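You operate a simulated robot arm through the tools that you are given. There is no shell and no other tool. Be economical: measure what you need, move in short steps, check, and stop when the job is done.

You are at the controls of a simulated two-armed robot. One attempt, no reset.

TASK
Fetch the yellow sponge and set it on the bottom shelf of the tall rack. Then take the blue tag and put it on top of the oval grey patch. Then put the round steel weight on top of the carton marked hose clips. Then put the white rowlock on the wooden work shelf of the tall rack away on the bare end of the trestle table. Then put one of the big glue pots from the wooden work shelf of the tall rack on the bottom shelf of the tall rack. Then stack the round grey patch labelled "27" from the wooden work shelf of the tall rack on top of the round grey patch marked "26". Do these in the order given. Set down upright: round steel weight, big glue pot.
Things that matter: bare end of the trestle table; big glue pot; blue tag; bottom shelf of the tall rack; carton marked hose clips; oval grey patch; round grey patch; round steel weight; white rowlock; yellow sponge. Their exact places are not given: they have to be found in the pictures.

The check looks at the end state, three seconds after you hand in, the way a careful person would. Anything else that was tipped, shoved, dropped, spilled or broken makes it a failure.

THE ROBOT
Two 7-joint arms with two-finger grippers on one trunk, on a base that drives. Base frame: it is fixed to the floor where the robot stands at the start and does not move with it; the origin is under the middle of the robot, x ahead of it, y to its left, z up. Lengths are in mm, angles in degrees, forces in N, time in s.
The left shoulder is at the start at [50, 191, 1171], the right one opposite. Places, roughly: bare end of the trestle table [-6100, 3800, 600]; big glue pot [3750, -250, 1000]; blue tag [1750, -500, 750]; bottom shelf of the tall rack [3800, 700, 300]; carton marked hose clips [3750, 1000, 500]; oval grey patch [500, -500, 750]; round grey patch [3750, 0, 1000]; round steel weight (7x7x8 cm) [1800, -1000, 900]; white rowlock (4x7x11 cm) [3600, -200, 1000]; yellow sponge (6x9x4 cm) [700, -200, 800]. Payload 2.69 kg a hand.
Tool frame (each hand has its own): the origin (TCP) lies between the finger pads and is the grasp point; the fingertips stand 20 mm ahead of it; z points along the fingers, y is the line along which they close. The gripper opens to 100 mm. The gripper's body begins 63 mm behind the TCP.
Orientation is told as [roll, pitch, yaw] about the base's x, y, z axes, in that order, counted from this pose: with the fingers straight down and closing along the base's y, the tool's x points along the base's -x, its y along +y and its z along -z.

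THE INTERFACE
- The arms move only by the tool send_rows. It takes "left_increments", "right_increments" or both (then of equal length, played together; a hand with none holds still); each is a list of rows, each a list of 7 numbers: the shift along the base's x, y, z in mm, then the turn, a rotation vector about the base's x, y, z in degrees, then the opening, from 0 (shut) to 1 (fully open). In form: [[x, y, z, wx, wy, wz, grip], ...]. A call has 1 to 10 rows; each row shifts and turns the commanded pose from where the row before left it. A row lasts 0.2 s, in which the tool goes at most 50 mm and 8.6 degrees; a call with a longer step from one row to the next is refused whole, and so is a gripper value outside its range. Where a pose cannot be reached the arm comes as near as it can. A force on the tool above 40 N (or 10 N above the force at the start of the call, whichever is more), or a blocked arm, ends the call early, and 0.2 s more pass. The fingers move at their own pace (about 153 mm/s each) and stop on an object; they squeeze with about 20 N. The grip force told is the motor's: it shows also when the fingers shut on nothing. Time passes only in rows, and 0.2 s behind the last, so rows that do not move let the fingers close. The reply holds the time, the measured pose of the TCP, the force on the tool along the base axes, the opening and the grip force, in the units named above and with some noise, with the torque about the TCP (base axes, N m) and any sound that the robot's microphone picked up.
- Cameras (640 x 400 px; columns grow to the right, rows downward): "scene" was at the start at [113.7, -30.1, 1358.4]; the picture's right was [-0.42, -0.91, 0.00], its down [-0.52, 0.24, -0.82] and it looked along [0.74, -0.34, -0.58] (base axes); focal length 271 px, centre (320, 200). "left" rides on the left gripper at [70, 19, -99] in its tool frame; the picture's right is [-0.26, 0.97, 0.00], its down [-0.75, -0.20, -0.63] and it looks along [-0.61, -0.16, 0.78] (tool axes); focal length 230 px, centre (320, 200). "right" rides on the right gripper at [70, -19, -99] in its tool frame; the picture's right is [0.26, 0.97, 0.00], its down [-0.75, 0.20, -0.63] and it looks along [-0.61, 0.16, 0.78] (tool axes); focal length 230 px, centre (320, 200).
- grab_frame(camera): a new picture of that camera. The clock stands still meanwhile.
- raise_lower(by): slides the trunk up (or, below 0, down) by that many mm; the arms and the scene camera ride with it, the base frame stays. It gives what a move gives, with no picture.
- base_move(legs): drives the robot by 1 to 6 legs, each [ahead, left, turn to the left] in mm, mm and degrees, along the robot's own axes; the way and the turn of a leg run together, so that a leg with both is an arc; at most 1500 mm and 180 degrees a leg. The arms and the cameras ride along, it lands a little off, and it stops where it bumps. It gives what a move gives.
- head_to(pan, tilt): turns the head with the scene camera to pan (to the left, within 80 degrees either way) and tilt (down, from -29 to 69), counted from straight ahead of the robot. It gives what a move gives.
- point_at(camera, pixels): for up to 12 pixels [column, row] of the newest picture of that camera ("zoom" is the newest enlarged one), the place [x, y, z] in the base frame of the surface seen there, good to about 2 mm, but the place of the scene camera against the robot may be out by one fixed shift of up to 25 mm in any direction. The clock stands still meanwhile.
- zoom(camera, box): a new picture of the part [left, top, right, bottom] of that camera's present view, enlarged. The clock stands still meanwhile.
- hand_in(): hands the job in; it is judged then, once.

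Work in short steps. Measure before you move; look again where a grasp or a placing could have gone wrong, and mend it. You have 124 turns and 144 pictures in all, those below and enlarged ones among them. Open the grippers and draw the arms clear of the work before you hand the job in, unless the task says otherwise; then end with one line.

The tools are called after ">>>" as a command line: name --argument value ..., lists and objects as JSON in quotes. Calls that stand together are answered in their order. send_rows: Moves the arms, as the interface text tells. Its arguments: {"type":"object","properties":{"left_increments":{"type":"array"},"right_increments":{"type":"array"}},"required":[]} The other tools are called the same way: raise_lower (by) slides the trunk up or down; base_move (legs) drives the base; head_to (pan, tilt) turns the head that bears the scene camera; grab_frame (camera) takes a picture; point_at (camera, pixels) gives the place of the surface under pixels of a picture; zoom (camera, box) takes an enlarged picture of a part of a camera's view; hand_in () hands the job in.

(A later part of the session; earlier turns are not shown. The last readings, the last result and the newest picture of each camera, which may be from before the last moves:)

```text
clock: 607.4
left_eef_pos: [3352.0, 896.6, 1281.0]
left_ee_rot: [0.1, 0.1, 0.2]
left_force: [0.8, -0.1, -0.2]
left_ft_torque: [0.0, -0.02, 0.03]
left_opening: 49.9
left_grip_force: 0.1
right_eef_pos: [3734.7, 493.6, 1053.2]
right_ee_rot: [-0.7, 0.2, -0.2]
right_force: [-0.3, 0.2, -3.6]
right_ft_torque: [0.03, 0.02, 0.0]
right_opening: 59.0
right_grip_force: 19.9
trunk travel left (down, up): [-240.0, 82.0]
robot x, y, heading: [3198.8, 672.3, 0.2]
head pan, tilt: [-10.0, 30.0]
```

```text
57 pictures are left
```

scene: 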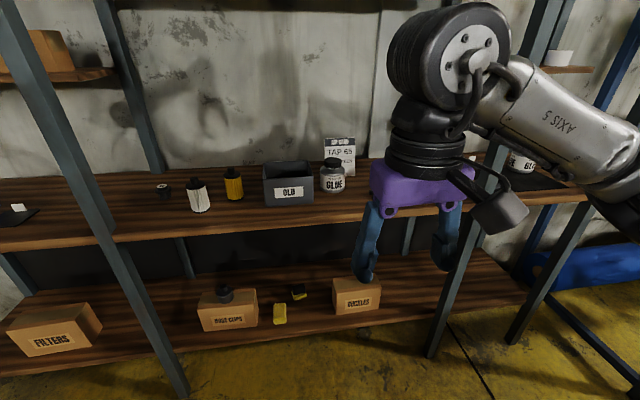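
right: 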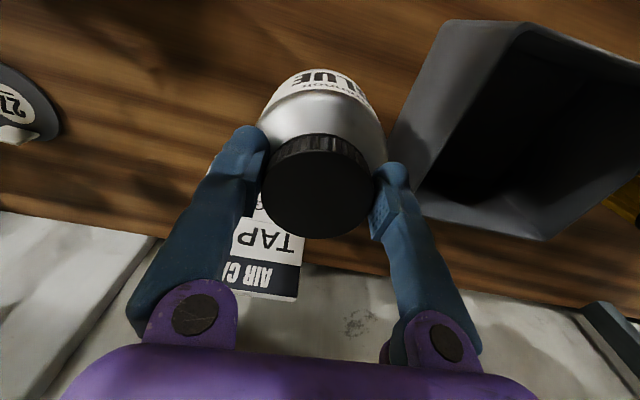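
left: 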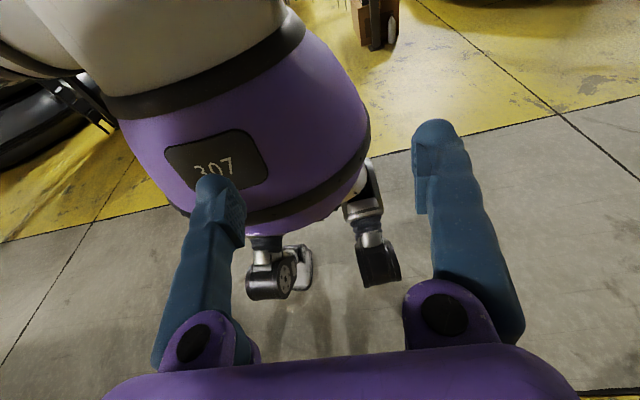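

The pot is held (about 3.6 N). I lift clear, withdraw, back out, and lower to bottom-shelf height.

>>> send_rows --right_increments '[[0, 0, 40, 0, 0, 0, 0.3], [0, 0, 40, 0, 0, 0, 0.3], [-30, 0, 0, 0, 0, 0, 0.3], [-40, 0, 0, 0, 0, 0, 0.3], [-40, 0, 0, 0, 0, 0, 0.3], [-40, 0, 0, 0, 0, 0, 0.3], [-20, 0, 0, 0, 0, 0, 0.3]]'

>>> base_move --legs '[[-400, 110, 0]]'

>>> raise_lower --by -240

>>> send_rows --right_increments '[[0, 0, -45, 0, 0, 0, 0.3], [0, 0, -45, 0, 0, 0, 0.3], [0, 0, -45, 0, 0, 0, 0.3], [0, 0, -45, 0, 0, 0, 0.3], [0, 0, -45, 0, 0, 0, 0.3], [0, 0, -45, 0, 0, 0, 0.3], [0, 0, -45, 0, 0, 0, 0.3], [0, 0, -45, 0, 0, 0, 0.3], [0, 0, -45, 0, 0, 0, 0.3], [0, 0, -35, 0, 0, 0, 0.3]]'

>>> grab_frame --camera "right"

```text
clock: 609.0
left_eef_pos: [3350.8, 895.6, 1282.1]
left_ee_rot: [0.0, 0.2, 0.2]
left_force: [1.0, 0.8, 0.1]
left_ft_torque: [0.02, -0.01, 0.03]
left_opening: 50.0
left_grip_force: 0.0
right_eef_pos: [3565.2, 494.9, 1133.5]
right_ee_rot: [-0.7, 0.1, -0.2]
right_force: [-0.2, -0.3, -3.5]
right_ft_torque: [0.01, 0.01, -0.01]
right_opening: 59.1
right_grip_force: 20.3
trunk travel left (down, up): [-240.0, 82.0]
robot x, y, heading: [3194.7, 671.5, 0.2]
head pan, tilt: [-10.0, 30.0]
```

```text
clock: 611.6
left_eef_pos: [2948.4, 1005.5, 1282.6]
left_ee_rot: [0.1, 0.2, 0.5]
left_force: [0.2, 0.3, -0.1]
left_ft_torque: [0.01, -0.03, 0.01]
left_opening: 50.0
left_grip_force: 0.1
right_eef_pos: [3164.0, 603.5, 1133.5]
right_ee_rot: [-0.7, 0.0, 0.0]
right_force: [-0.5, 1.0, -3.8]
right_ft_torque: [0.0, 0.0, 0.0]
right_opening: 58.9
right_grip_force: 19.9
trunk travel left (down, up): [-240.0, 82.0]
robot x, y, heading: [2793.3, 776.9, 0.2]
head pan, tilt: [-10.0, 30.0]
```

```text
clock: 614.1
left_eef_pos: [2950.0, 1005.1, 1042.0]
left_ee_rot: [0.1, 0.2, 0.4]
left_force: [0.2, 0.3, -0.4]
left_ft_torque: [-0.01, -0.02, -0.02]
left_opening: 50.1
left_grip_force: 0.0
right_eef_pos: [3164.5, 602.9, 893.6]
right_ee_rot: [-0.7, 0.1, 0.0]
right_force: [0.8, -0.2, -3.6]
right_ft_torque: [-0.04, 0.03, 0.02]
right_opening: 59.0
right_grip_force: 20.2
trunk travel left (down, up): [0.0, 322.0]
robot x, y, heading: [2793.1, 780.1, 0.3]
head pan, tilt: [-10.0, 30.0]
```

```text
clock: 616.3
left_eef_pos: [2949.7, 1005.3, 1042.4]
left_ee_rot: [0.1, 0.2, 0.4]
left_force: [-0.9, 1.3, -0.1]
left_ft_torque: [0.0, 0.02, -0.04]
left_opening: 50.1
left_grip_force: 0.1
right_eef_pos: [3164.5, 603.4, 452.0]
right_ee_rot: [-0.8, 0.1, 0.0]
right_force: [0.5, 0.2, -2.6]
right_ft_torque: [0.02, 0.02, 0.03]
right_opening: 58.9
right_grip_force: 20.6
trunk travel left (down, up): [0.0, 322.0]
robot x, y, heading: [2794.2, 778.5, 0.4]
head pan, tilt: [-10.0, 30.0]
```

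```text
56 pictures are left
```

right: 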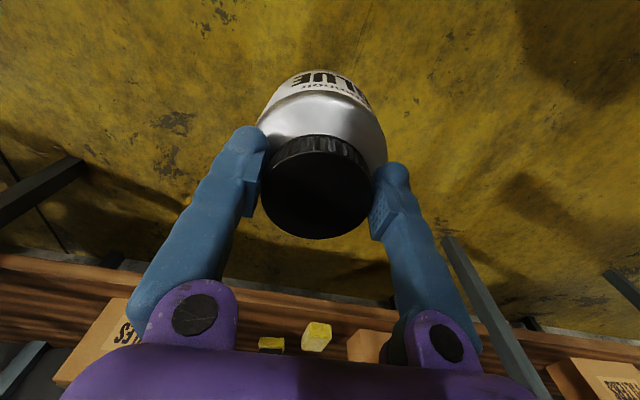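

The pot bottom is about z 349. I drive in 395 mm, below the block limit.

>>> base_move --legs '[[395, -10, -0.3]]'

>>> grab_frame --camera "right"

```text
clock: 618.7
left_eef_pos: [3346.3, 996.0, 1041.9]
left_ee_rot: [0.2, 0.3, 0.0]
left_force: [0.0, -0.4, 0.3]
left_ft_torque: [0.03, 0.04, 0.0]
left_opening: 49.8
left_grip_force: 0.1
right_eef_pos: [3557.8, 592.5, 452.5]
right_ee_rot: [-0.7, 0.1, -0.5]
right_force: [-0.8, 0.4, -3.0]
right_ft_torque: [-0.05, 0.04, -0.01]
right_opening: 58.9
right_grip_force: 20.3
trunk travel left (down, up): [0.0, 322.0]
robot x, y, heading: [3188.9, 768.0, -0.3]
head pan, tilt: [-10.0, 30.0]
```

```text
55 pictures are left
```

right: 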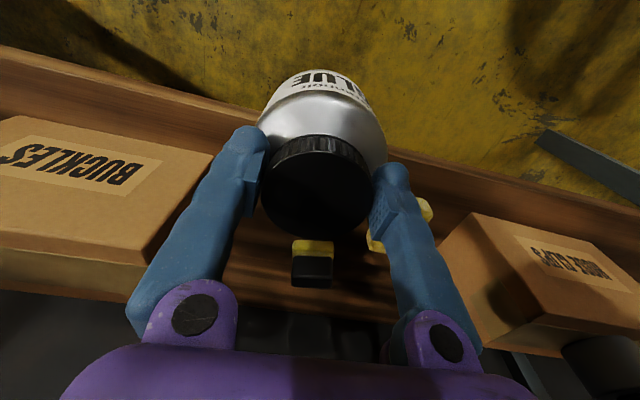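

>>> point_at --camera "right" --pixels '[[312, 250], [300, 245], [330, 245], [205, 170], [195, 200], [428, 208], [372, 240], [312, 275]]'

```text
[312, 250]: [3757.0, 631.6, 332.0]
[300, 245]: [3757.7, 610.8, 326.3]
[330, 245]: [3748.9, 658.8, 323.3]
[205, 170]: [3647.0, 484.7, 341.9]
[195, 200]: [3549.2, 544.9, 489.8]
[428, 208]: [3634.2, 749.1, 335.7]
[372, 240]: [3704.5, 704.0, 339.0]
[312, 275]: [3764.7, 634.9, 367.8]
```

Free space: buckles ends at y 485, the sponge starts at 700 and the small item at x≥3745. I place the pot at (3653,590), lowering step by step.

>>> send_rows --right_increments '[[24, -1, 0, 0, 0, 0, 0.3], [24, -1, 0, 0, 0, 0, 0.3], [24, 0, 0, 0, 0, 0, 0.3], [23, 0, 0, 0, 0, 0, 0.3], [0, 0, -15, 0, 0, 0, 0.3], [0, 0, -12, 0, 0, 0, 0.3], [0, 0, -6, 0, 0, 0, 0.3], [0, 0, 0, 0, 0, 0, 0.3]]'

>>> send_rows --right_increments '[[0, 0, -2, 0, 0, 0, 0.3], [0, 0, -2, 0, 0, 0, 0.3], [0, 0, 0, 0, 0, 0, 0.3]]'

```text
clock: 620.5
left_eef_pos: [3345.3, 994.7, 1040.6]
left_ee_rot: [0.0, 0.2, 0.0]
left_force: [-0.1, 0.7, 0.9]
left_ft_torque: [-0.02, -0.01, 0.02]
left_opening: 50.2
left_grip_force: 0.0
right_eef_pos: [3653.1, 589.9, 420.2]
right_ee_rot: [-0.7, 0.1, -0.3]
right_force: [0.3, -0.5, -4.3]
right_ft_torque: [0.01, 0.02, 0.04]
right_opening: 58.9
right_grip_force: 20.1
trunk travel left (down, up): [0.0, 322.0]
robot x, y, heading: [3184.3, 771.7, -0.1]
head pan, tilt: [-10.0, 30.0]
```

```text
clock: 621.3
left_eef_pos: [3345.1, 995.0, 1041.4]
left_ee_rot: [0.2, 0.3, 0.0]
left_force: [0.3, -0.1, 0.7]
left_ft_torque: [0.01, 0.02, 0.0]
left_opening: 49.9
left_grip_force: 0.0
right_eef_pos: [3652.2, 589.4, 416.3]
right_ee_rot: [-0.8, 0.1, -0.4]
right_force: [0.1, -0.5, -4.7]
right_ft_torque: [0.0, 0.04, 0.01]
right_opening: 59.1
right_grip_force: 20.0
trunk travel left (down, up): [0.0, 322.0]
robot x, y, heading: [3187.1, 770.6, -0.0]
head pan, tilt: [-10.0, 30.0]
```

>>> send_rows --right_increments '[[0, 0, -1.5, 0, 0, 0, 0.3], [0, 0, -1.2, 0, 0, 0, 0.3], [0, 0, 0, 0, 0, 0, 0.3]]'

>>> send_rows --right_increments '[[0, 0, -1.2, 0, 0, 0, 0.3], [0, 0, 0, 0, 0, 0, 0.3]]'

```text
clock: 622.1
left_eef_pos: [3345.0, 994.2, 1042.8]
left_ee_rot: [-0.1, 0.2, 0.0]
left_force: [-0.1, 0.1, -0.3]
left_ft_torque: [-0.01, 0.02, 0.03]
left_opening: 49.9
left_grip_force: 0.0
right_eef_pos: [3653.0, 589.3, 414.2]
right_ee_rot: [-0.8, 0.1, -0.3]
right_force: [-4.0, -3.3, 10.2]
right_ft_torque: [0.12, -0.02, 0.03]
right_opening: 59.0
right_grip_force: 19.9
trunk travel left (down, up): [0.0, 322.0]
robot x, y, heading: [3190.9, 773.4, -0.2]
head pan, tilt: [-10.0, 30.0]
```

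```text
clock: 622.7
left_eef_pos: [3343.4, 996.0, 1041.7]
left_ee_rot: [0.0, 0.1, 0.0]
left_force: [0.9, -0.4, 0.1]
left_ft_torque: [0.0, 0.01, 0.01]
left_opening: 50.1
left_grip_force: 0.1
right_eef_pos: [3652.3, 589.8, 414.1]
right_ee_rot: [-0.7, -0.2, -0.6]
right_force: [-5.4, -5.8, 22.6]
right_ft_torque: [0.19, 0.08, -0.02]
right_opening: 58.9
right_grip_force: 20.4
trunk travel left (down, up): [0.0, 322.0]
robot x, y, heading: [3188.9, 766.7, -0.0]
head pan, tilt: [-10.0, 30.0]
```

The pot is firmly on the shelf (22 N), so I ease up 1.5 mm, release, rise and withdraw.

>>> send_rows --right_increments '[[0, 0, 1.5, 0, 0, 0, 0.3], [0, 0, 0, 0, 0, 0, 0.65], [0, 0, 0, 0, 0, 0, 0.8], [0, 0, 15, 0, 0, 0, 0.8], [0, 0, 30, 0, 0, 0, 0.8], [0, 0, 25, 0, 0, 0, 0.8], [-40, 0, 0, 0, 0, 0, 0.8], [-40, 0, 0, 0, 0, 0, 0.8], [-40, 0, 0, 0, 0, 0, 0.8]]'

>>> grab_frame --camera "right"

```text
clock: 624.7
left_eef_pos: [3344.8, 995.1, 1043.4]
left_ee_rot: [0.1, 0.2, 0.1]
left_force: [0.9, 0.0, -0.3]
left_ft_torque: [0.0, 0.03, 0.01]
left_opening: 50.0
left_grip_force: 0.2
right_eef_pos: [3532.0, 589.0, 483.5]
right_ee_rot: [-0.7, 0.0, -0.5]
right_force: [0.1, -0.2, -0.6]
right_ft_torque: [-0.03, -0.02, -0.01]
right_opening: 80.0
right_grip_force: 0.0
trunk travel left (down, up): [0.0, 322.0]
robot x, y, heading: [3188.4, 768.0, -0.2]
head pan, tilt: [-10.0, 30.0]
```

```text
54 pictures are left
```

right: 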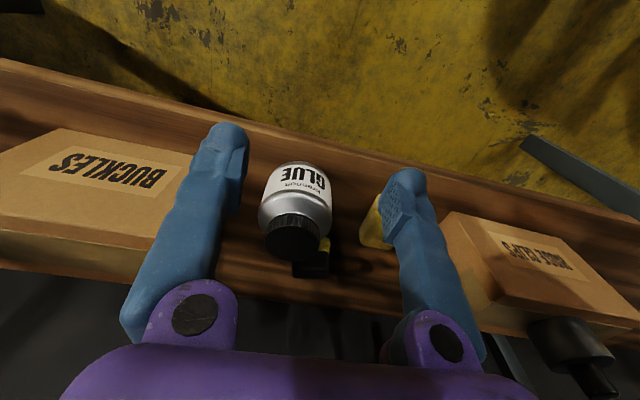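

The pot is upright on the bottom shelf. Last is patch "27": I back out, raise the arm and trunk, and approach from robot y≈500 so the right arm stays clear of the leg at y≈17.

>>> base_move --legs '[[-420, 0, 0]]'

>>> send_rows --right_increments '[[0, 0, 45, 0, 0, 0, 0.8], [0, 0, 45, 0, 0, 0, 0.8], [0, 0, 45, 0, 0, 0, 0.8], [0, 0, 45, 0, 0, 0, 0.8], [0, 0, 45, 0, 0, 0, 0.8], [0, 0, 45, 0, 0, 0, 0.8], [0, 0, 45, 0, 0, 0, 0.8], [0, 0, 45, 0, 0, 0, 0.8], [0, 0, 45, 0, 0, 0, 0.8], [0, 0, 45, 0, 0, 0, 0.8]]'

>>> raise_lower --by 200

>>> base_move --legs '[[0, -270, 0], [350, 0, 0]]'

>>> send_rows --right_increments '[[0, -20, 0, 0, 0, 0, 0.8], [0, -20, 0, 0, 0, 0, 0.8], [0, -20, 0, 0, 0, 0, 0.8], [0, -20, 0, 0, 0, 0, 0.8], [0, -20, 0, 0, 0, 0, 0.8], [0, -20, 0, 0, 0, 0, 0.8], [0, -15, 0, 0, 0, 0, 0.8]]'

>>> grab_frame --camera "right"

```text
clock: 627.3
left_eef_pos: [2927.5, 995.3, 1041.7]
left_ee_rot: [0.0, 0.1, -0.2]
left_force: [0.5, 0.1, -0.7]
left_ft_torque: [0.05, 0.01, 0.01]
left_opening: 50.1
left_grip_force: 0.0
right_eef_pos: [3113.9, 590.5, 484.5]
right_ee_rot: [-0.6, 0.1, -0.6]
right_force: [0.2, -0.1, -0.5]
right_ft_torque: [-0.01, -0.01, -0.02]
right_opening: 79.9
right_grip_force: 0.1
trunk travel left (down, up): [0.0, 322.0]
robot x, y, heading: [2770.3, 773.9, -0.3]
head pan, tilt: [-10.0, 30.0]
```

```text
clock: 629.5
left_eef_pos: [2927.1, 996.3, 1041.5]
left_ee_rot: [-0.1, 0.2, -0.2]
left_force: [-0.7, 0.2, 0.3]
left_ft_torque: [0.0, 0.03, 0.0]
left_opening: 50.2
left_grip_force: 0.1
right_eef_pos: [3114.7, 589.4, 933.8]
right_ee_rot: [-0.7, 0.1, -0.6]
right_force: [-0.3, -0.5, 0.1]
right_ft_torque: [-0.01, -0.03, -0.06]
right_opening: 79.9
right_grip_force: 0.1
trunk travel left (down, up): [0.0, 322.0]
robot x, y, heading: [2768.1, 770.4, -0.2]
head pan, tilt: [-10.0, 30.0]
```

```text
clock: 631.7
left_eef_pos: [2929.2, 995.5, 1242.0]
left_ee_rot: [0.1, 0.3, -0.2]
left_force: [-0.3, 0.0, 0.1]
left_ft_torque: [0.02, -0.02, -0.02]
left_opening: 50.3
left_grip_force: 0.0
right_eef_pos: [3113.6, 590.6, 1134.2]
right_ee_rot: [-0.8, 0.1, -0.6]
right_force: [0.7, -0.9, 0.1]
right_ft_torque: [-0.03, -0.02, 0.01]
right_opening: 80.0
right_grip_force: 0.0
trunk travel left (down, up): [-200.0, 122.0]
robot x, y, heading: [2772.5, 771.0, -0.1]
head pan, tilt: [-10.0, 30.0]
```

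```text
clock: 636.5
left_eef_pos: [3276.5, 726.0, 1241.8]
left_ee_rot: [0.1, 0.1, -0.2]
left_force: [0.3, -0.3, 0.2]
left_ft_torque: [0.03, -0.01, 0.01]
left_opening: 50.0
left_grip_force: 0.1
right_eef_pos: [3464.2, 319.8, 1132.7]
right_ee_rot: [-0.8, 0.1, -0.6]
right_force: [0.0, -0.2, 0.0]
right_ft_torque: [0.0, 0.01, 0.02]
right_opening: 79.9
right_grip_force: 0.0
trunk travel left (down, up): [-200.0, 122.0]
robot x, y, heading: [3120.8, 497.1, -0.6]
head pan, tilt: [-10.0, 30.0]
```

```text
clock: 638.1
left_eef_pos: [3276.9, 726.1, 1241.5]
left_ee_rot: [0.1, 0.3, -0.3]
left_force: [-0.2, 0.2, 0.3]
left_ft_torque: [-0.02, -0.03, 0.02]
left_opening: 50.1
left_grip_force: 0.1
right_eef_pos: [3463.7, 184.2, 1133.1]
right_ee_rot: [-0.7, 0.1, -0.5]
right_force: [0.2, -0.4, 0.6]
right_ft_torque: [0.03, 0.0, -0.03]
right_opening: 80.1
right_grip_force: 0.0
trunk travel left (down, up): [-200.0, 122.0]
robot x, y, heading: [3119.3, 500.3, -0.2]
head pan, tilt: [-10.0, 30.0]
```

```text
53 pictures are left
```

right: 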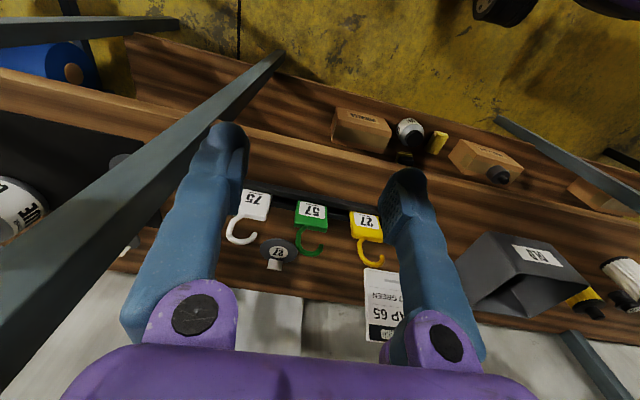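

Patch "27" is at (277,250) with its flag at (275,264). I zoom and measure.

>>> zoom --camera "right" --box '[220, 180, 400, 290]'

>>> point_at --camera "zoom" --pixels '[[200, 245], [148, 240], [258, 255], [205, 215], [195, 300], [195, 270], [178, 285], [218, 290], [60, 200], [330, 220], [170, 65], [320, 110]]'

```text
3.56 times, centred on (310, 235) of right
```

zoom: 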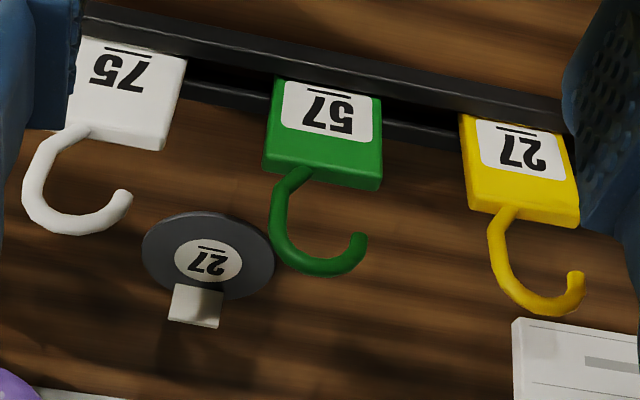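

```text
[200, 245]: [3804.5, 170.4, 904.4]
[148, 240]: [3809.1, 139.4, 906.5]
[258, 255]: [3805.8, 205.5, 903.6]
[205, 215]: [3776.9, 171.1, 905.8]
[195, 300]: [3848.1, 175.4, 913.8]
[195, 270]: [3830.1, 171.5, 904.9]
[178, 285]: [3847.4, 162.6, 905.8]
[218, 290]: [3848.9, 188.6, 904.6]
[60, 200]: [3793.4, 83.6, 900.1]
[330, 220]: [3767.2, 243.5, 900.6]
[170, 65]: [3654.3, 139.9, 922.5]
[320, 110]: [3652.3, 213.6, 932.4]
```

Disc centre (3812,172), top z 905, diameter 72, flag at x≈3847, y 162–189. I'll grip the flag across its thickness, so I yaw the hand -90° here and drive 90 mm nearer.

>>> send_rows --right_increments '[[0, 0, 0, 0, 0, -8.5, 0.6], [0, 0, 0, 0, 0, -8.5, 0.6], [0, 0, 0, 0, 0, -8.5, 0.6], [0, 0, 0, 0, 0, -8.5, 0.6], [0, 0, 0, 0, 0, -8.5, 0.6], [0, 0, 0, 0, 0, -8.5, 0.6], [0, 0, 0, 0, 0, -8.5, 0.6], [0, 0, 0, 0, 0, -8.5, 0.6], [0, 0, 0, 0, 0, -8.5, 0.6], [0, 0, 0, 0, 0, -8.5, 0.6]]'

>>> send_rows --right_increments '[[0, 0, 0, 0, 0, -4.5, 0.6], [0, 0, 0, 0, 0, 0, 0.6]]'

>>> base_move --legs '[[90, 0, 0]]'

>>> head_to --pan -35 --tilt 30

>>> grab_frame --camera "scene"

```text
clock: 640.3
left_eef_pos: [3277.8, 725.0, 1241.6]
left_ee_rot: [0.0, 0.2, -0.3]
left_force: [0.2, -0.3, 0.2]
left_ft_torque: [0.0, 0.02, 0.01]
left_opening: 50.0
left_grip_force: 0.1
right_eef_pos: [3463.0, 184.8, 1133.7]
right_ee_rot: [-0.8, 0.1, -85.8]
right_force: [0.5, -0.8, -0.3]
right_ft_torque: [-0.02, -0.02, 0.01]
right_opening: 60.0
right_grip_force: 0.0
trunk travel left (down, up): [-200.0, 122.0]
robot x, y, heading: [3122.0, 498.9, -0.1]
head pan, tilt: [-10.0, 30.0]
```

```text
clock: 640.9
left_eef_pos: [3276.2, 726.0, 1240.9]
left_ee_rot: [0.1, 0.2, -0.2]
left_force: [0.5, 1.0, -0.5]
left_ft_torque: [-0.01, 0.05, 0.02]
left_opening: 50.3
left_grip_force: 0.1
right_eef_pos: [3463.3, 184.4, 1133.7]
right_ee_rot: [-0.8, 0.1, -90.1]
right_force: [-0.2, -0.3, 0.0]
right_ft_torque: [0.0, -0.01, 0.03]
right_opening: 60.0
right_grip_force: 0.0
trunk travel left (down, up): [-200.0, 122.0]
robot x, y, heading: [3118.3, 500.4, -0.1]
head pan, tilt: [-10.0, 30.0]
```

```text
clock: 642.0
left_eef_pos: [3364.8, 724.5, 1241.8]
left_ee_rot: [0.2, 0.1, -0.2]
left_force: [0.7, 0.1, -0.2]
left_ft_torque: [0.0, 0.05, -0.02]
left_opening: 49.9
left_grip_force: 0.1
right_eef_pos: [3553.2, 185.5, 1133.1]
right_ee_rot: [-0.8, 0.1, -90.0]
right_force: [0.9, -0.5, -0.5]
right_ft_torque: [-0.03, 0.05, -0.01]
right_opening: 60.0
right_grip_force: 0.1
trunk travel left (down, up): [-200.0, 122.0]
robot x, y, heading: [3210.5, 499.5, -0.3]
head pan, tilt: [-10.0, 30.0]
```

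```text
clock: 642.9
left_eef_pos: [3365.1, 724.7, 1242.4]
left_ee_rot: [0.1, 0.2, -0.3]
left_force: [0.4, -1.0, 0.4]
left_ft_torque: [0.0, 0.01, 0.02]
left_opening: 50.0
left_grip_force: 0.0
right_eef_pos: [3552.9, 185.5, 1133.8]
right_ee_rot: [-0.7, 0.1, -90.2]
right_force: [1.0, -0.7, 0.2]
right_ft_torque: [-0.01, -0.03, -0.01]
right_opening: 60.0
right_grip_force: 0.1
trunk travel left (down, up): [-200.0, 122.0]
robot x, y, heading: [3208.7, 498.8, -0.4]
head pan, tilt: [-35.0, 30.0]
```

```text
51 pictures are left
```

scene: 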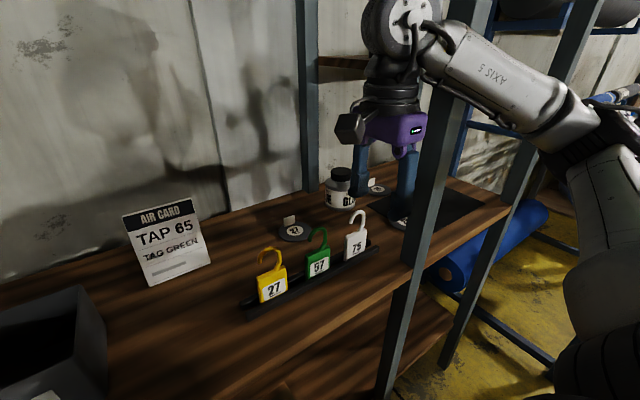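

The forearm passes near the middle leg. I measure the clearance.

>>> point_at --camera "scene" --pixels '[[440, 60], [470, 75], [510, 95], [550, 120], [580, 130], [430, 180], [445, 120], [385, 45], [600, 200]]'

```text
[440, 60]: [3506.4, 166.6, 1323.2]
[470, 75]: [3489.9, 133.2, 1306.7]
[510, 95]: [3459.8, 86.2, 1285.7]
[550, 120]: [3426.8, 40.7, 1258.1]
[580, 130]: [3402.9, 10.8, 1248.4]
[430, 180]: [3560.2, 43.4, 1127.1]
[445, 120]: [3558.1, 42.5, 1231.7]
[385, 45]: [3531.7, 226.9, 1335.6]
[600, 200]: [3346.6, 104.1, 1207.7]
```

The forearm would come close to the middle leg if I extended from here. I shift left and turn the base +25° so the arm enters the bay from the left side, away from the leg.

>>> base_move --legs '[[-10, 120, 0], [0, 0, 25]]'

>>> send_rows --right_increments '[[0, -20, 0, 0, 0, -8.3, 0.6], [10, -30, 0, 0, 0, -8.3, 0.6], [10, -30, 0, 0, 0, -8.3, 0.6], [10, -30, 0, 0, 0, 0, 0.6], [10, -30, 0, 0, 0, 0, 0.6], [10, -30, 0, 0, 0, 0, 0.6]]'

>>> head_to --pan -60 --tilt 30

>>> grab_frame --camera "scene"

>>> grab_frame --camera "right"

```text
clock: 645.9
left_eef_pos: [3246.1, 890.2, 1241.4]
left_ee_rot: [0.1, 0.2, 24.8]
left_force: [-0.1, 0.3, 1.6]
left_ft_torque: [-0.02, -0.03, -0.05]
left_opening: 50.0
left_grip_force: 0.0
right_eef_pos: [3643.4, 479.6, 1134.5]
right_ee_rot: [-0.7, 0.1, -65.0]
right_force: [-0.1, 0.8, -0.8]
right_ft_torque: [-0.01, -0.01, 0.04]
right_opening: 59.9
right_grip_force: 0.0
trunk travel left (down, up): [-200.0, 122.0]
robot x, y, heading: [3203.2, 621.7, 24.7]
head pan, tilt: [-35.0, 30.0]
```

```text
clock: 647.3
left_eef_pos: [3246.7, 889.5, 1242.5]
left_ee_rot: [0.1, 0.3, 24.7]
left_force: [0.3, -0.3, 0.9]
left_ft_torque: [0.0, -0.01, 0.0]
left_opening: 50.1
left_grip_force: 0.0
right_eef_pos: [3711.6, 329.2, 1127.5]
right_ee_rot: [-0.7, 0.2, -89.9]
right_force: [-0.9, -0.2, 0.0]
right_ft_torque: [-0.02, 0.0, -0.02]
right_opening: 60.3
right_grip_force: 0.2
right hand out of reach, approached as far as the arm can: row 5, 6
trunk travel left (down, up): [-200.0, 122.0]
robot x, y, heading: [3201.1, 622.5, 24.8]
head pan, tilt: [-35.0, 30.0]
```

```text
clock: 648.2
left_eef_pos: [3246.1, 889.8, 1242.1]
left_ee_rot: [0.2, 0.2, 24.8]
left_force: [-0.3, -0.7, -0.9]
left_ft_torque: [-0.01, -0.03, 0.04]
left_opening: 49.8
left_grip_force: 0.1
right_eef_pos: [3711.5, 330.0, 1128.0]
right_ee_rot: [-0.7, 0.1, -89.9]
right_force: [-0.5, -0.1, -0.3]
right_ft_torque: [-0.01, 0.0, 0.04]
right_opening: 59.9
right_grip_force: 0.0
trunk travel left (down, up): [-200.0, 122.0]
robot x, y, heading: [3201.6, 620.8, 25.1]
head pan, tilt: [-60.0, 30.0]
```

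```text
50 pictures are left
```

scene: 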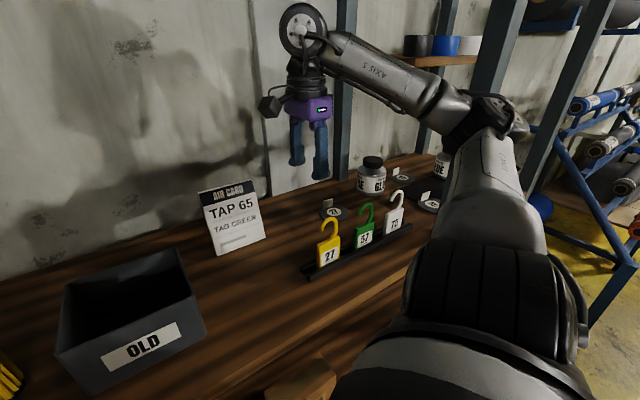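

```text
49 pictures are left
```

right: 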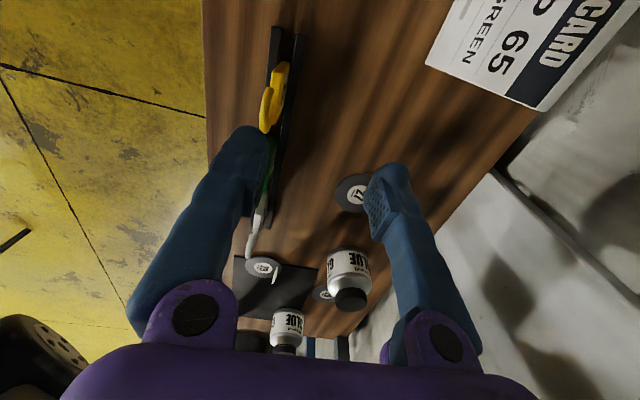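

The limit here comes from the wrist yaw: -90° is near its stop. Yaw +90° suits the forearm better, so I rotate the hand the other way by 180° at this safe height.

>>> send_rows --right_increments '[[0, 10, 0, 0, 0, 8.6, 0.6], [0, 10, 0, 0, 0, 8.6, 0.6], [0, 0, 0, 0, 0, 8.6, 0.6], [0, 0, 0, 0, 0, 8.6, 0.6], [0, 0, 0, 0, 0, 8.6, 0.6], [0, 0, 0, 0, 0, 8.6, 0.6], [0, 0, 0, 0, 0, 8.6, 0.6], [0, 0, 0, 0, 0, 8.6, 0.6], [0, 0, 0, 0, 0, 8.6, 0.6], [0, 0, 0, 0, 0, 8.6, 0.6]]'

>>> send_rows --right_increments '[[0, 0, 0, 0, 0, 8.6, 0.6], [0, 0, 0, 0, 0, 8.6, 0.6], [0, 0, 0, 0, 0, 8.6, 0.6], [0, 0, 0, 0, 0, 8.6, 0.6], [0, 0, 0, 0, 0, 8.6, 0.6], [0, 0, 0, 0, 0, 8.6, 0.6], [0, 0, 0, 0, 0, 8.6, 0.6], [0, 0, 0, 0, 0, 8.6, 0.6], [0, 0, 0, 0, 0, 8.6, 0.6], [0, 0, 0, 0, 0, 8.0, 0.6]]'

>>> send_rows --right_increments '[[20, -20, 0, 0, 0, 8.3, 0.6], [25, -25, 0, 0, 0, 0, 0.6], [25, -25, 0, 0, 0, 0, 0.6], [25, -25, 0, 0, 0, 0, 0.6]]'

>>> grab_frame --camera "scene"

>>> grab_frame --camera "right"

```text
clock: 650.4
left_eef_pos: [3245.8, 889.7, 1241.7]
left_ee_rot: [0.1, 0.3, 24.7]
left_force: [-0.1, 0.8, -0.7]
left_ft_torque: [-0.01, 0.0, 0.01]
left_opening: 50.0
left_grip_force: 0.0
right_eef_pos: [3710.0, 348.8, 1128.4]
right_ee_rot: [-0.7, 0.2, -3.7]
right_force: [0.5, -0.4, -0.4]
right_ft_torque: [-0.02, -0.02, 0.01]
right_opening: 60.1
right_grip_force: 0.1
trunk travel left (down, up): [-200.0, 122.0]
robot x, y, heading: [3199.0, 622.1, 24.6]
head pan, tilt: [-60.0, 30.0]
```

```text
clock: 652.6
left_eef_pos: [3244.7, 890.7, 1241.7]
left_ee_rot: [-0.1, 0.2, 24.8]
left_force: [-0.2, -0.6, 0.0]
left_ft_torque: [0.01, -0.02, 0.01]
left_opening: 49.9
left_grip_force: 0.0
right_eef_pos: [3615.2, 461.6, 1110.1]
right_ee_rot: [-0.7, 0.2, 81.5]
right_force: [1.1, -0.2, -0.4]
right_ft_torque: [-0.01, 0.0, 0.02]
right_opening: 59.9
right_grip_force: 0.0
right hand out of reach, approached as far as the arm can: row 6, 7, 8, 9, 10
trunk travel left (down, up): [-200.0, 122.0]
robot x, y, heading: [3203.1, 622.2, 24.6]
head pan, tilt: [-60.0, 30.0]
```

```text
clock: 653.6
left_eef_pos: [3245.4, 890.0, 1241.6]
left_ee_rot: [0.1, 0.2, 24.8]
left_force: [-0.5, -0.9, -1.2]
left_ft_torque: [0.02, -0.01, 0.01]
left_opening: 50.1
left_grip_force: 0.1
right_eef_pos: [3590.5, 480.0, 1105.3]
right_ee_rot: [-0.8, 0.0, 89.7]
right_force: [0.4, 0.8, -0.5]
right_ft_torque: [0.02, -0.03, 0.01]
right_opening: 60.0
right_grip_force: 0.0
right hand out of reach, approached as far as the arm can: row 1, 2, 3, 4
trunk travel left (down, up): [-200.0, 122.0]
robot x, y, heading: [3198.0, 619.6, 24.8]
head pan, tilt: [-60.0, 30.0]
```

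```text
48 pictures are left
```

scene: 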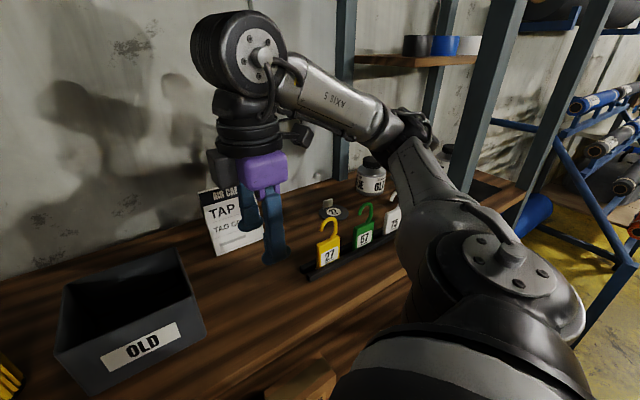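

```text
47 pictures are left
```

right: 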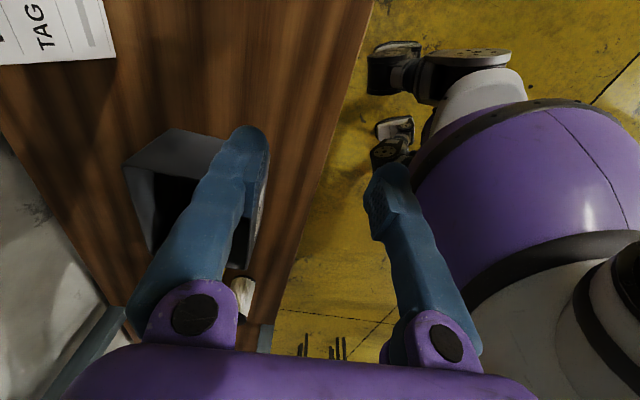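

+90° is beyond the other stop, so I'll use yaw 0 and grip the flag across its width instead, and do the rotation later when placing. I rotate back to yaw 0.

>>> send_rows --right_increments '[[0, 0, 5, 0, 0, -8.6, 0.6], [0, 0, 5, 0, 0, -8.6, 0.6], [0, 0, 5, 0, 0, -8.6, 0.6], [0, 0, 0, 0, 0, -8.6, 0.6], [0, 0, 0, 0, 0, -8.6, 0.6], [0, 0, 0, 0, 0, -8.6, 0.6], [0, 0, 0, 0, 0, -8.6, 0.6], [0, 0, 0, 0, 0, -8.6, 0.6], [0, 0, 0, 0, 0, -8.6, 0.6], [0, 0, 0, 0, 0, -8.6, 0.6]]'

>>> send_rows --right_increments '[[0, 0, 0, 0, 0, -3.6, 0.5], [0, 0, 0, 0, 0, 0, 0.5]]'

```text
clock: 655.8
left_eef_pos: [3244.6, 890.2, 1242.0]
left_ee_rot: [0.1, 0.2, 24.8]
left_force: [0.0, 0.2, 0.0]
left_ft_torque: [0.02, 0.03, -0.02]
left_opening: 50.1
left_grip_force: 0.2
right_eef_pos: [3591.8, 481.0, 1119.9]
right_ee_rot: [-0.7, 0.1, 3.6]
right_force: [-0.4, 0.9, 0.0]
right_ft_torque: [0.0, 0.02, 0.03]
right_opening: 59.8
right_grip_force: 0.1
trunk travel left (down, up): [-200.0, 122.0]
robot x, y, heading: [3198.0, 619.6, 24.9]
head pan, tilt: [-60.0, 30.0]
```

```text
clock: 656.4
left_eef_pos: [3246.1, 890.4, 1240.6]
left_ee_rot: [0.1, 0.2, 24.9]
left_force: [-0.8, 0.6, -1.1]
left_ft_torque: [0.02, -0.02, 0.05]
left_opening: 50.2
left_grip_force: 0.1
right_eef_pos: [3591.3, 480.7, 1120.6]
right_ee_rot: [-0.7, 0.1, 0.2]
right_force: [0.3, -0.3, -0.4]
right_ft_torque: [-0.01, 0.02, -0.03]
right_opening: 50.0
right_grip_force: 0.0
trunk travel left (down, up): [-200.0, 122.0]
robot x, y, heading: [3198.6, 619.7, 25.0]
head pan, tilt: [-60.0, 30.0]
```

>>> send_rows --right_increments '[[28, -34, 0, 0, 0, 0, 0.5], [28, -34, 0, 0, 0, 0, 0.5], [28, -34, 0, 0, 0, 0, 0.5], [28, -34, 0, 0, 0, 0, 0.5], [28, -34, 0, 0, 0, 0, 0.5], [28, -34, 0, 0, 0, 0, 0.5], [28, -34, 0, 0, 0, 0, 0.5], [28, -34, 0, 0, 0, 0, 0.5], [28, -32, -10, 0, 0, 0, 0.5]]'

>>> grab_frame --camera "right"

>>> grab_frame --camera "scene"

```text
clock: 658.4
left_eef_pos: [3246.0, 889.4, 1241.1]
left_ee_rot: [0.0, 0.2, 24.8]
left_force: [0.3, -0.2, 0.2]
left_ft_torque: [-0.01, -0.02, 0.0]
left_opening: 50.0
left_grip_force: 0.0
right_eef_pos: [3844.3, 176.7, 1109.4]
right_ee_rot: [-0.7, 0.2, 0.1]
right_force: [0.7, -0.2, 0.1]
right_ft_torque: [0.02, 0.0, 0.03]
right_opening: 50.1
right_grip_force: 0.0
trunk travel left (down, up): [-200.0, 122.0]
robot x, y, heading: [3198.3, 618.1, 25.0]
head pan, tilt: [-60.0, 30.0]
```

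```text
46 pictures are left
```

right: 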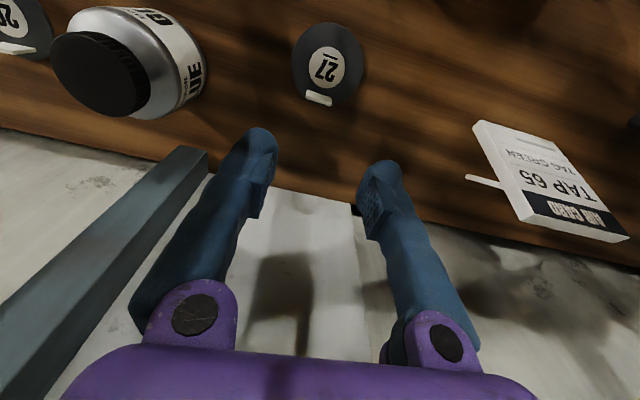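

```text
45 pictures are left
```

scene: 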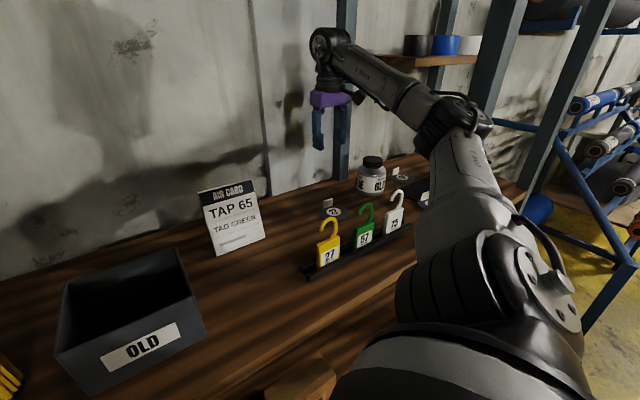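

I've reached over the flag. I measure the flag precisely and the elbow's clearance to the leg.

>>> zoom --camera "right" --box '[280, 10, 380, 120]'

>>> point_at --camera "zoom" --pixels '[[217, 315], [265, 330], [240, 322], [240, 312], [240, 330], [270, 200], [155, 200], [400, 200], [280, 60], [290, 345]]'

>>> point_at --camera "scene" --pixels '[[460, 110], [485, 125], [440, 110], [400, 90], [490, 100], [495, 60], [330, 40]]'

```text
3.64 times, centred on (330, 65) of right
```

zoom: 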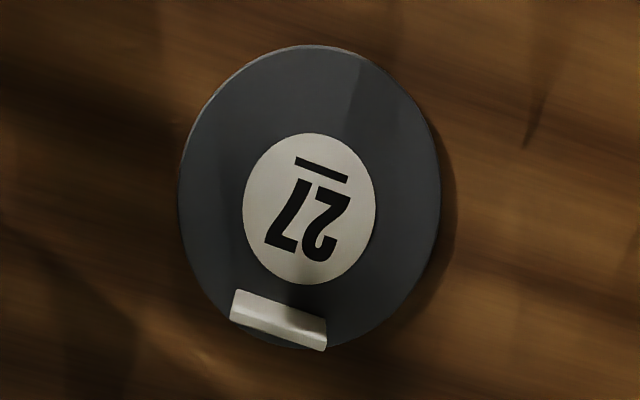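

```text
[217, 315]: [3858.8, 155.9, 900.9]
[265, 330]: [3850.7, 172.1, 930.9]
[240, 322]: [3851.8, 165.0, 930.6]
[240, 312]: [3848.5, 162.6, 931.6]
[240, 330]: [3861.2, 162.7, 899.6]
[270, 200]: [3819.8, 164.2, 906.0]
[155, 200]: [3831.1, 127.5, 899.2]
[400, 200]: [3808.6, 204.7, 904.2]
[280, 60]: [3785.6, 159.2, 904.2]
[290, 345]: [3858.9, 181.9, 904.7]
```

```text
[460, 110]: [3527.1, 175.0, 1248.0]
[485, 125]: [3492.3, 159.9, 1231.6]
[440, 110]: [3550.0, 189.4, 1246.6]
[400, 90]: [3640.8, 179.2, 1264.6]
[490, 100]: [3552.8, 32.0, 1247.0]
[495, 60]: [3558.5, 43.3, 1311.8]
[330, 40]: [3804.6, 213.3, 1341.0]
```

Flag: x≈3850, y 162–188, z 905–931. The elbow clears the leg by more than 100 mm. I descend to z≈930 around the flag.

>>> send_rows --right_increments '[[2, -1, -30, 0, 0, 0, 0.5], [2, -1, -35, 0, 0, 0, 0.5], [2, 0, -35, 0, 0, 0, 0.5], [0, 0, -30, 0, 0, 0, 0.5], [0, 0, -20, 0, 0, 0, 0.5]]'

>>> grab_frame --camera "right"

```text
clock: 659.6
left_eef_pos: [3246.3, 890.0, 1242.1]
left_ee_rot: [0.1, 0.2, 24.7]
left_force: [-0.1, 0.1, 0.6]
left_ft_torque: [0.0, 0.0, 0.03]
left_opening: 49.7
left_grip_force: 0.0
right_eef_pos: [3849.1, 175.5, 959.7]
right_ee_rot: [-0.7, 0.1, 0.2]
right_force: [-0.8, 0.5, 0.3]
right_ft_torque: [-0.01, 0.01, 0.02]
right_opening: 50.1
right_grip_force: 0.0
trunk travel left (down, up): [-200.0, 122.0]
robot x, y, heading: [3198.6, 619.9, 24.9]
head pan, tilt: [-60.0, 30.0]
```

```text
43 pictures are left
```

right: 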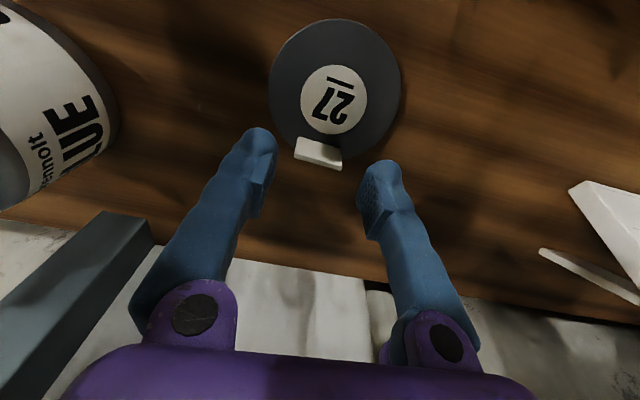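

>>> point_at --camera "right" --pixels '[[300, 150], [340, 162], [320, 155], [320, 165], [333, 95], [330, 25], [275, 90], [398, 80]]'

```text
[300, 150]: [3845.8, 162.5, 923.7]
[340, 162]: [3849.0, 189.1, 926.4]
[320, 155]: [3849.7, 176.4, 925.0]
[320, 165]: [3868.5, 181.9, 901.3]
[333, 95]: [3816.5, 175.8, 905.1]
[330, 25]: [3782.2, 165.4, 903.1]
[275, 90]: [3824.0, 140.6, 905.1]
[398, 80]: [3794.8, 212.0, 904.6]
```

>>> send_rows --right_increments '[[0, 0, -15, 0, 0, 0, 0.5], [0, 0.5, -15, 0, 0, 0, 0.5], [0, 0, 0, 0, 0, 0, 0.1], [0, 0, 0, 0, 0, 0, 0.1], [0, 0, 0, 0, 0, 0, 0.1], [0, 0, 10, 0, 0, 0, 0.1], [0, 0, 20, 0, 0, 0, 0.1], [0, 0, 20, 0, 0, 0, 0.1]]'

>>> grab_frame --camera "right"

```text
clock: 661.4
left_eef_pos: [3244.5, 889.8, 1241.3]
left_ee_rot: [-0.1, 0.1, 24.8]
left_force: [0.0, 0.4, -0.6]
left_ft_torque: [-0.01, -0.02, 0.02]
left_opening: 49.9
left_grip_force: 0.1
right_eef_pos: [3849.4, 174.5, 980.4]
right_ee_rot: [-0.7, 0.1, 0.2]
right_force: [0.1, 0.5, 0.5]
right_ft_torque: [0.02, -0.02, 0.01]
right_opening: 30.6
right_grip_force: 19.7
trunk travel left (down, up): [-200.0, 122.0]
robot x, y, heading: [3201.1, 618.2, 25.0]
head pan, tilt: [-60.0, 30.0]
```

```text
42 pictures are left
```

right: 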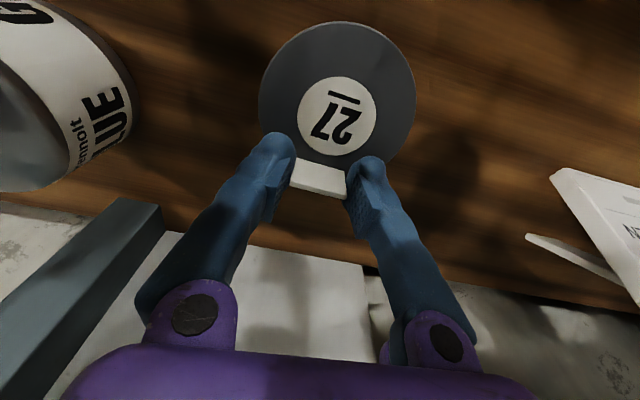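

The disc is lifted level by its flag (30.6 mm, 20 N). I raise it and withdraw along the same path.

>>> send_rows --right_increments '[[0, 0, 40, 0, 0, 0, 0.1], [0, 0, 40, 0, 0, 0, 0.1], [-10, 12, 40, 0, 0, 0, 0.1], [-28, 34, 0, 0, 0, 0, 0.1], [-28, 34, 0, 0, 0, 0, 0.1], [-28, 34, 0, 0, 0, 0, 0.1], [-28, 34, 0, 0, 0, 0, 0.1], [-28, 34, 0, 0, 0, 0, 0.1], [-28, 34, 0, 0, 0, 0, 0.1], [-28, 34, 0, 0, 0, 0, 0.1]]'

>>> base_move --legs '[[0, 0, -25], [-250, 0, 0], [0, -440, 0]]'

>>> grab_frame --camera "right"

```text
clock: 663.6
left_eef_pos: [3245.6, 890.4, 1241.4]
left_ee_rot: [-0.1, 0.2, 24.8]
left_force: [0.1, -0.4, -0.1]
left_ft_torque: [0.01, 0.02, -0.03]
left_opening: 50.2
left_grip_force: 0.0
right_eef_pos: [3641.9, 426.0, 1099.6]
right_ee_rot: [-0.7, 0.1, 0.1]
right_force: [-0.1, 0.0, -0.6]
right_ft_torque: [0.0, 0.01, 0.0]
right_opening: 30.8
right_grip_force: 20.1
trunk travel left (down, up): [-200.0, 122.0]
robot x, y, heading: [3201.4, 624.1, 25.0]
head pan, tilt: [-60.0, 30.0]
```

```text
clock: 670.7
left_eef_pos: [3101.9, 404.0, 1240.7]
left_ee_rot: [0.1, 0.2, 0.0]
left_force: [-0.1, -0.1, 0.0]
left_ft_torque: [-0.01, 0.03, 0.02]
left_opening: 49.7
left_grip_force: 0.1
right_eef_pos: [3266.8, -184.1, 1098.8]
right_ee_rot: [-0.8, 0.1, -24.6]
right_force: [-0.3, 0.3, -1.1]
right_ft_torque: [0.0, 0.01, 0.0]
right_opening: 30.4
right_grip_force: 20.2
trunk travel left (down, up): [-200.0, 122.0]
robot x, y, heading: [2945.3, 176.8, -0.2]
head pan, tilt: [-60.0, 30.0]
```

```text
41 pictures are left
```

right: 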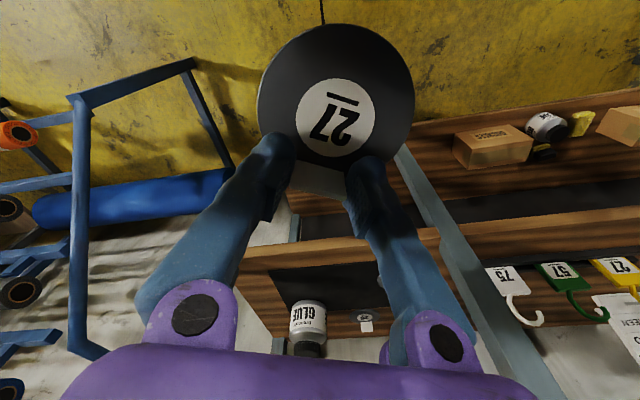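

The disc is held. I drive ahead 170 mm and measure patch "26" in the right bay.

>>> base_move --legs '[[190, 0, 0.2]]'

>>> zoom --camera "right" --box '[200, 180, 440, 330]'

>>> head_to --pan -40 --tilt 25

>>> grab_frame --camera "scene"

```text
clock: 672.2
left_eef_pos: [3291.3, 405.2, 1240.6]
left_ee_rot: [0.2, 0.1, 0.2]
left_force: [0.6, 0.2, -0.4]
left_ft_torque: [-0.01, 0.05, 0.0]
left_opening: 50.0
left_grip_force: 0.1
right_eef_pos: [3456.7, -184.0, 1099.7]
right_ee_rot: [-0.6, 0.2, -24.4]
right_force: [-0.2, 0.3, -0.1]
right_ft_torque: [0.0, 0.01, 0.0]
right_opening: 30.7
right_grip_force: 20.5
trunk travel left (down, up): [-200.0, 122.0]
robot x, y, heading: [3138.7, 176.4, 0.0]
head pan, tilt: [-60.0, 30.0]
```

```text
2.67 times, centred on (320, 255) of right
```

zoom: 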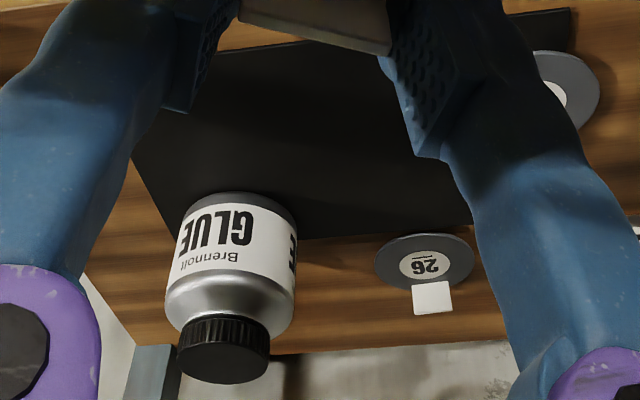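

```text
clock: 673.1
left_eef_pos: [3291.0, 404.5, 1242.0]
left_ee_rot: [0.1, 0.2, 0.0]
left_force: [-0.2, -0.2, -0.4]
left_ft_torque: [-0.01, -0.05, 0.01]
left_opening: 49.8
left_grip_force: 0.0
right_eef_pos: [3456.9, -183.2, 1099.6]
right_ee_rot: [-0.7, 0.2, -24.5]
right_force: [0.8, -0.3, -0.3]
right_ft_torque: [-0.01, -0.02, 0.0]
right_opening: 30.6
right_grip_force: 19.7
trunk travel left (down, up): [-200.0, 122.0]
robot x, y, heading: [3135.1, 178.3, 0.1]
head pan, tilt: [-40.0, 25.0]
```

```text
39 pictures are left
```

scene: 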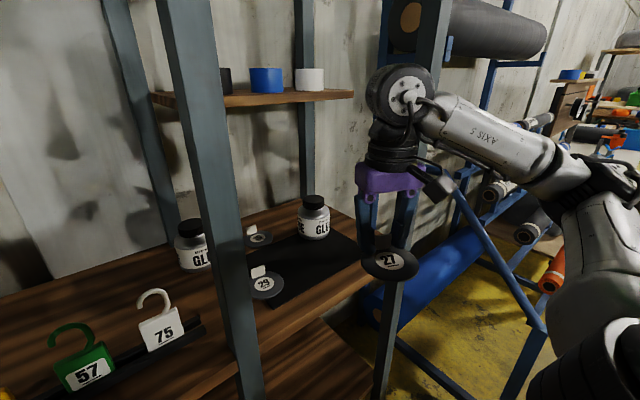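

>>> point_at --camera "zoom" --pixels '[[423, 264], [380, 262], [470, 262], [422, 238], [432, 298], [416, 295], [450, 295], [432, 286], [432, 312], [470, 340]]'

>>> point_at --camera "scene" --pixels '[[345, 97], [250, 100], [200, 97], [390, 300], [455, 120], [520, 160], [580, 190], [378, 82]]'

```text
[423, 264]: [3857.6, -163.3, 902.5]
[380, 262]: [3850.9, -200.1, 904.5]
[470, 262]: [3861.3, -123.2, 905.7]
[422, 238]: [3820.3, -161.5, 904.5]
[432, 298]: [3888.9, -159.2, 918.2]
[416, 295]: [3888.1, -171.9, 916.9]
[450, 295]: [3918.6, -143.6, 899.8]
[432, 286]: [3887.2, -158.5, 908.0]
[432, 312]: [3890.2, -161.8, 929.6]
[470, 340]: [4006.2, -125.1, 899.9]
```

```text
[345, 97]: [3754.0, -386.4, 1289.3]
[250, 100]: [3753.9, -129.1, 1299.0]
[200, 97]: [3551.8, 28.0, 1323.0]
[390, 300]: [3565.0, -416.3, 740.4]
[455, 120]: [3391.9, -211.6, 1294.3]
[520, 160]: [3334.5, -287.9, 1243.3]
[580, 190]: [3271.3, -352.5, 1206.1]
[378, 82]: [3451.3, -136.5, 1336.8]
```

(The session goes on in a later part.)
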